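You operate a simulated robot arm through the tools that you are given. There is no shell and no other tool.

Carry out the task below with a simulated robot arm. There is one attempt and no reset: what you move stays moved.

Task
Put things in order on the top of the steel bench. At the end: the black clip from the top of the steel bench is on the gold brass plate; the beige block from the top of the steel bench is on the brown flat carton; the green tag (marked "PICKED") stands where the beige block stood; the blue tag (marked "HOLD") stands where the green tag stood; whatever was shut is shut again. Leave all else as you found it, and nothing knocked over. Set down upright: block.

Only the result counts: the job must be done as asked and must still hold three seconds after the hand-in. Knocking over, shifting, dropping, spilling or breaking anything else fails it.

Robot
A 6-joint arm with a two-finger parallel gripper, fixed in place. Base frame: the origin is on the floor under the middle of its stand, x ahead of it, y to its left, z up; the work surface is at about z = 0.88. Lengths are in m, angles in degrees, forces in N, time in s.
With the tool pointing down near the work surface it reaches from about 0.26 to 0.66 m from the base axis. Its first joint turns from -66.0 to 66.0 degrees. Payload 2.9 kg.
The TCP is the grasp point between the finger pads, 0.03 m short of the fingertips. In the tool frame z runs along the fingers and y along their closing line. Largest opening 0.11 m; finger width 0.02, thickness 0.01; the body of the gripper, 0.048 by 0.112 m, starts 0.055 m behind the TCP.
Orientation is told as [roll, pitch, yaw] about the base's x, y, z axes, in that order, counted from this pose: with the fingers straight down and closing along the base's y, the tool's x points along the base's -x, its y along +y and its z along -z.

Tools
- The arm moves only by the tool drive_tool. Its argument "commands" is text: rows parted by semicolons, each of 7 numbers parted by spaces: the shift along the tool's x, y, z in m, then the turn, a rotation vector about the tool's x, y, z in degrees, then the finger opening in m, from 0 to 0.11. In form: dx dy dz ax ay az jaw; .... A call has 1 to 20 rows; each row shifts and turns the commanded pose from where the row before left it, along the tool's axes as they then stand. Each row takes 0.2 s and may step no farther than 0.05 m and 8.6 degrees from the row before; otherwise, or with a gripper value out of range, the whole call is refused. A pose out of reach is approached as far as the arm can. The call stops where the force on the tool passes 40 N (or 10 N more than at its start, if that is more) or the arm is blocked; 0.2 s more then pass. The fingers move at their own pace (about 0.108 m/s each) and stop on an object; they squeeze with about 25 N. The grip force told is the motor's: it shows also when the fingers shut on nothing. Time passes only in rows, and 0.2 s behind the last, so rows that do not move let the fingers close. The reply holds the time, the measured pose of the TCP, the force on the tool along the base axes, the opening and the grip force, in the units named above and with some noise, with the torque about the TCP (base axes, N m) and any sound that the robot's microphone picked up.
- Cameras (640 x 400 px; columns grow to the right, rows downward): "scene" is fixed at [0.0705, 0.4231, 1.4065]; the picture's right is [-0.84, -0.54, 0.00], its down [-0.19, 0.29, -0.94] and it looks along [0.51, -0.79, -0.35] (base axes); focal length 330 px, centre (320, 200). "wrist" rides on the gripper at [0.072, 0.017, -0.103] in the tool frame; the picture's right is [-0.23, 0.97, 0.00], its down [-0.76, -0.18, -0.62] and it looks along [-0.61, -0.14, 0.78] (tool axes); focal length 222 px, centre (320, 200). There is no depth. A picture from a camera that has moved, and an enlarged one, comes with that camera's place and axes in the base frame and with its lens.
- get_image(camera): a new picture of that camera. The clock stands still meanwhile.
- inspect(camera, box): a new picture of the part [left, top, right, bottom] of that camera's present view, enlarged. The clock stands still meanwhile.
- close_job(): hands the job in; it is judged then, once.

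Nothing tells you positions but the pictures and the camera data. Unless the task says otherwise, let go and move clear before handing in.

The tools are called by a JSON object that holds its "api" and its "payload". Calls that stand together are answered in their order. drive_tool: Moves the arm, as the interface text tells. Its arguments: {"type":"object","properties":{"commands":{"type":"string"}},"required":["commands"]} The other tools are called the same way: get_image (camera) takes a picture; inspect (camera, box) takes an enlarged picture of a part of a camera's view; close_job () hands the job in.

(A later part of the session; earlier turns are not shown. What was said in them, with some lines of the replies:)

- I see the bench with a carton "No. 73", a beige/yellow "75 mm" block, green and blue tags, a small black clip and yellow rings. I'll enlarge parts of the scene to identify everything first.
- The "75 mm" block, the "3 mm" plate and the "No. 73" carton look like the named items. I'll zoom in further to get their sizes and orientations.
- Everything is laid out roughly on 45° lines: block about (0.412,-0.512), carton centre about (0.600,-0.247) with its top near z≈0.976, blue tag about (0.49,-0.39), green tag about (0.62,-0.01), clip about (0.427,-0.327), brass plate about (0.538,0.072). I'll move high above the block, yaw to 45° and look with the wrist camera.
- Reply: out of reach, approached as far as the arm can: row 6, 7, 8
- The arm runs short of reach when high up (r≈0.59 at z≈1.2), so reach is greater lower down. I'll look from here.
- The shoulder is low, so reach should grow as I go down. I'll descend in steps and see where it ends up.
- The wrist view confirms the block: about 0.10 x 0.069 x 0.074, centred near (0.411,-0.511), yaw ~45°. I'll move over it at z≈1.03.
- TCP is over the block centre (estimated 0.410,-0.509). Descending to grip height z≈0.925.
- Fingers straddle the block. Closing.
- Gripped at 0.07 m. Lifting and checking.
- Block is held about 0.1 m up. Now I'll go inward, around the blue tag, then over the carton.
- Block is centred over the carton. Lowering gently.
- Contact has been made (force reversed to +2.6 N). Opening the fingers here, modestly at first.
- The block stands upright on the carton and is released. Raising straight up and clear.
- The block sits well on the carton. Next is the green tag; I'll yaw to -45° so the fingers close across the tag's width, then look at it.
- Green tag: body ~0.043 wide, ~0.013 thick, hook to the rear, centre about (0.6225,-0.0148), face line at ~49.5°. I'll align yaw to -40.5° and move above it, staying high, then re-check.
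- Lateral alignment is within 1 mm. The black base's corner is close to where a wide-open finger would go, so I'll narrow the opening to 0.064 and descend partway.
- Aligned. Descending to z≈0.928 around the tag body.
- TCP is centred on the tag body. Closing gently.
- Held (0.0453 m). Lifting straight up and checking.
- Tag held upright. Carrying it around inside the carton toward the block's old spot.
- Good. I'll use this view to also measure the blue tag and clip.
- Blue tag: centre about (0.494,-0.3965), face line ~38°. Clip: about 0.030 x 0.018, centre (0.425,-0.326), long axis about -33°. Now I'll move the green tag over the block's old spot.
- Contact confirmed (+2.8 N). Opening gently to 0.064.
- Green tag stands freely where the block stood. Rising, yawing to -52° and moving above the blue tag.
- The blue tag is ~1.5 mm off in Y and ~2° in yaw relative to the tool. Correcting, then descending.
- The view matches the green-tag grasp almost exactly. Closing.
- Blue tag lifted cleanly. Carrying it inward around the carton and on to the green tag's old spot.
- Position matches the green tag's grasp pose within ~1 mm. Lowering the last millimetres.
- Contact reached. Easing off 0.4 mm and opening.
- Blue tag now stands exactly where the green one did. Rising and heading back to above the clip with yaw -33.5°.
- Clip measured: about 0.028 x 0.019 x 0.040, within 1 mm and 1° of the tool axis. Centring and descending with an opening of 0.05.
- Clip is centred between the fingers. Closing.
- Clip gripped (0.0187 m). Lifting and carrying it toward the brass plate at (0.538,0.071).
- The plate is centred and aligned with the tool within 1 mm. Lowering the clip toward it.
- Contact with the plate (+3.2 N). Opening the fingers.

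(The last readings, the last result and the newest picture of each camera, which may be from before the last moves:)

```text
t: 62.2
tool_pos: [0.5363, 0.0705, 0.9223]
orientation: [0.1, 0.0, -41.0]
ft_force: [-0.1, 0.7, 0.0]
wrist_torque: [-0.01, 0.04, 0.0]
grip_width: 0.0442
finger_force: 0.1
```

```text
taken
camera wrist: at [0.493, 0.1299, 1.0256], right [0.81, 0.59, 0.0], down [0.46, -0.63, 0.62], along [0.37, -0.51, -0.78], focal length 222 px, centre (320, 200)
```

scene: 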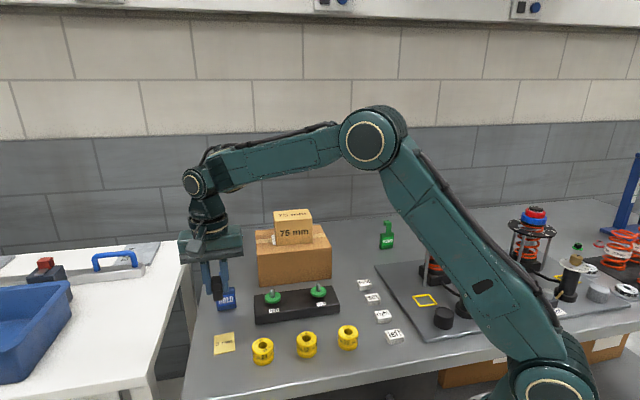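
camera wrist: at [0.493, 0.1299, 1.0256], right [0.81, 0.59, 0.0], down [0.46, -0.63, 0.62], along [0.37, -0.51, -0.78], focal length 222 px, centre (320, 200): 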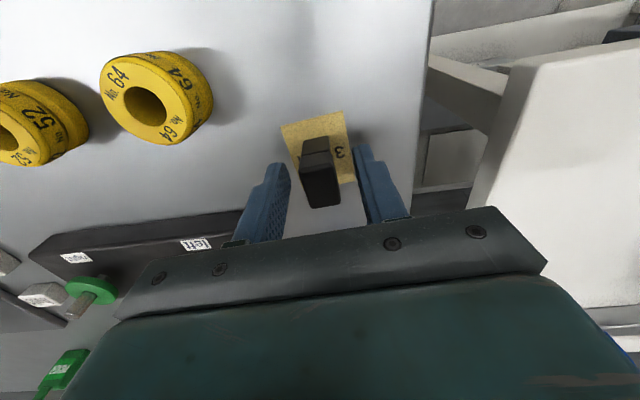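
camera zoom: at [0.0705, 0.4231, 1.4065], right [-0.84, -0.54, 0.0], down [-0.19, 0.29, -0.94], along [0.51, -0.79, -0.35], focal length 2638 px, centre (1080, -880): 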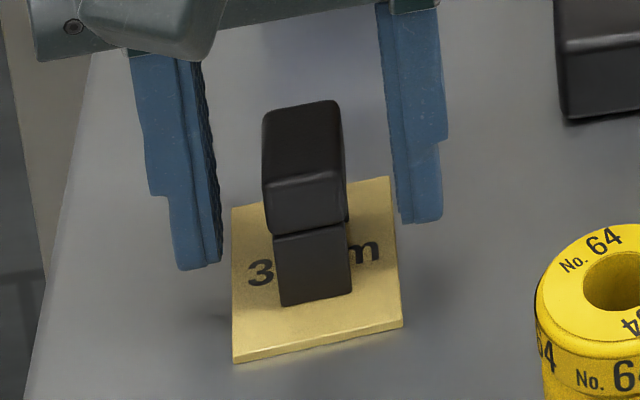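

The clip sits on the plate, released. Rising well clear and checking the whole scene.

{"api": "drive_tool", "payload": {"commands": "0 0 -0.02 0 0 0 0.044; 0 0 -0.04 0 0 0 0.044; 0 0 -0.05 0 0 0 0.044; 0 0 -0.05 0 0 0 0.044; 0.04 0 0 0 0 0 0.06; 0.04 0 0 0 0 0 0.06; 0.04 0 0 0 0 0 0.06; 0 0 0 0 0 0 0.06"}}

{"api": "get_image", "payload": {"camera": "scene"}}

{"api": "inspect", "payload": {"camera": "scene", "box": [190, 200, 420, 370]}}

{"api": "inspect", "payload": {"camera": "scene", "box": [195, 260, 275, 360]}}

```text
t: 64.0
tool_pos: [0.4477, 0.1491, 1.0848]
orientation: [0.0, 0.1, -41.1]
ft_force: [-0.2, 0.8, -0.3]
wrist_torque: [0.0, 0.03, -0.03]
grip_width: 0.06
finger_force: 0.1
```

```text
taken
```

scene: 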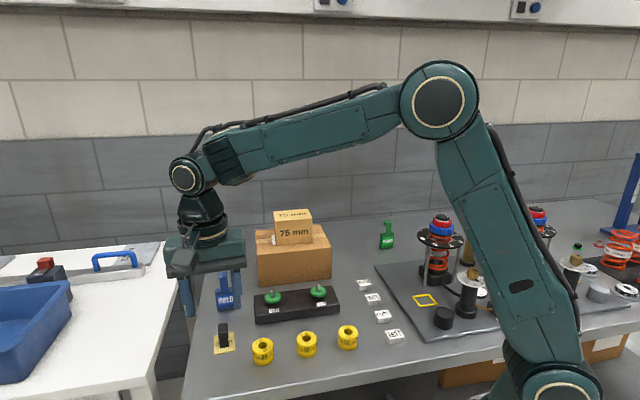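

```text
2.35 times, centred on (305, 285) of scene
camera zoom: at [0.0704, 0.4231, 1.4065], right [-0.84, -0.54, 0.0], down [-0.19, 0.29, -0.94], along [0.51, -0.79, -0.35], focal length 776 px, centre (355, 0)
```

zoom: 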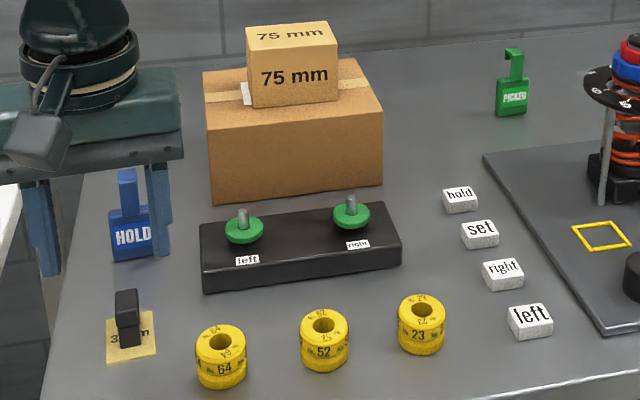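

```text
4.00 times, centred on (235, 310) of scene
camera zoom: at [0.0704, 0.4231, 1.4065], right [-0.84, -0.54, 0.0], down [-0.19, 0.29, -0.94], along [0.51, -0.79, -0.35], focal length 1319 px, centre (660, -240)
```

zoom: 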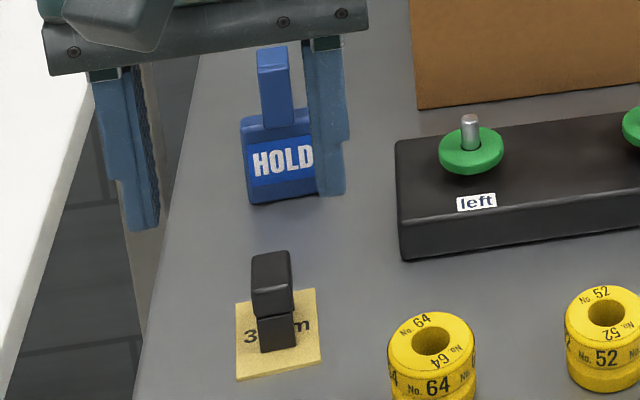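

The final picture shows each item in place:
- The clip is on the brass plate.
- The 75 mm block is upright on the carton.
- The green PICKED tag stands where the block was.
- The blue HOLD tag stands where the green tag was.

Nothing else has moved, nothing had to be opened, and the gripper is empty and clear. I'm handing in.

{"api": "close_job", "payload": {}}

```text
The job is handed in.
```

I finished the rearrangement and handed the job in. The last picture before hand-in showed everything where it should be:

- **Black clip:** it stands near the centre of the gold brass plate (the one marked "3 mm").
- **Beige block:** the "75 mm" block is upright on the brown carton (marked "No. 73").
- **Green tag ("PICKED"):** it stands where the block stood, within about 5 mm by my measurements.
- **Blue tag ("HOLD"):** it stands where the green tag stood, within about 2 mm.

Nothing else looked shifted or knocked over. I found nothing shut that needed opening. I let go of everything and moved the gripper clear before handing in.
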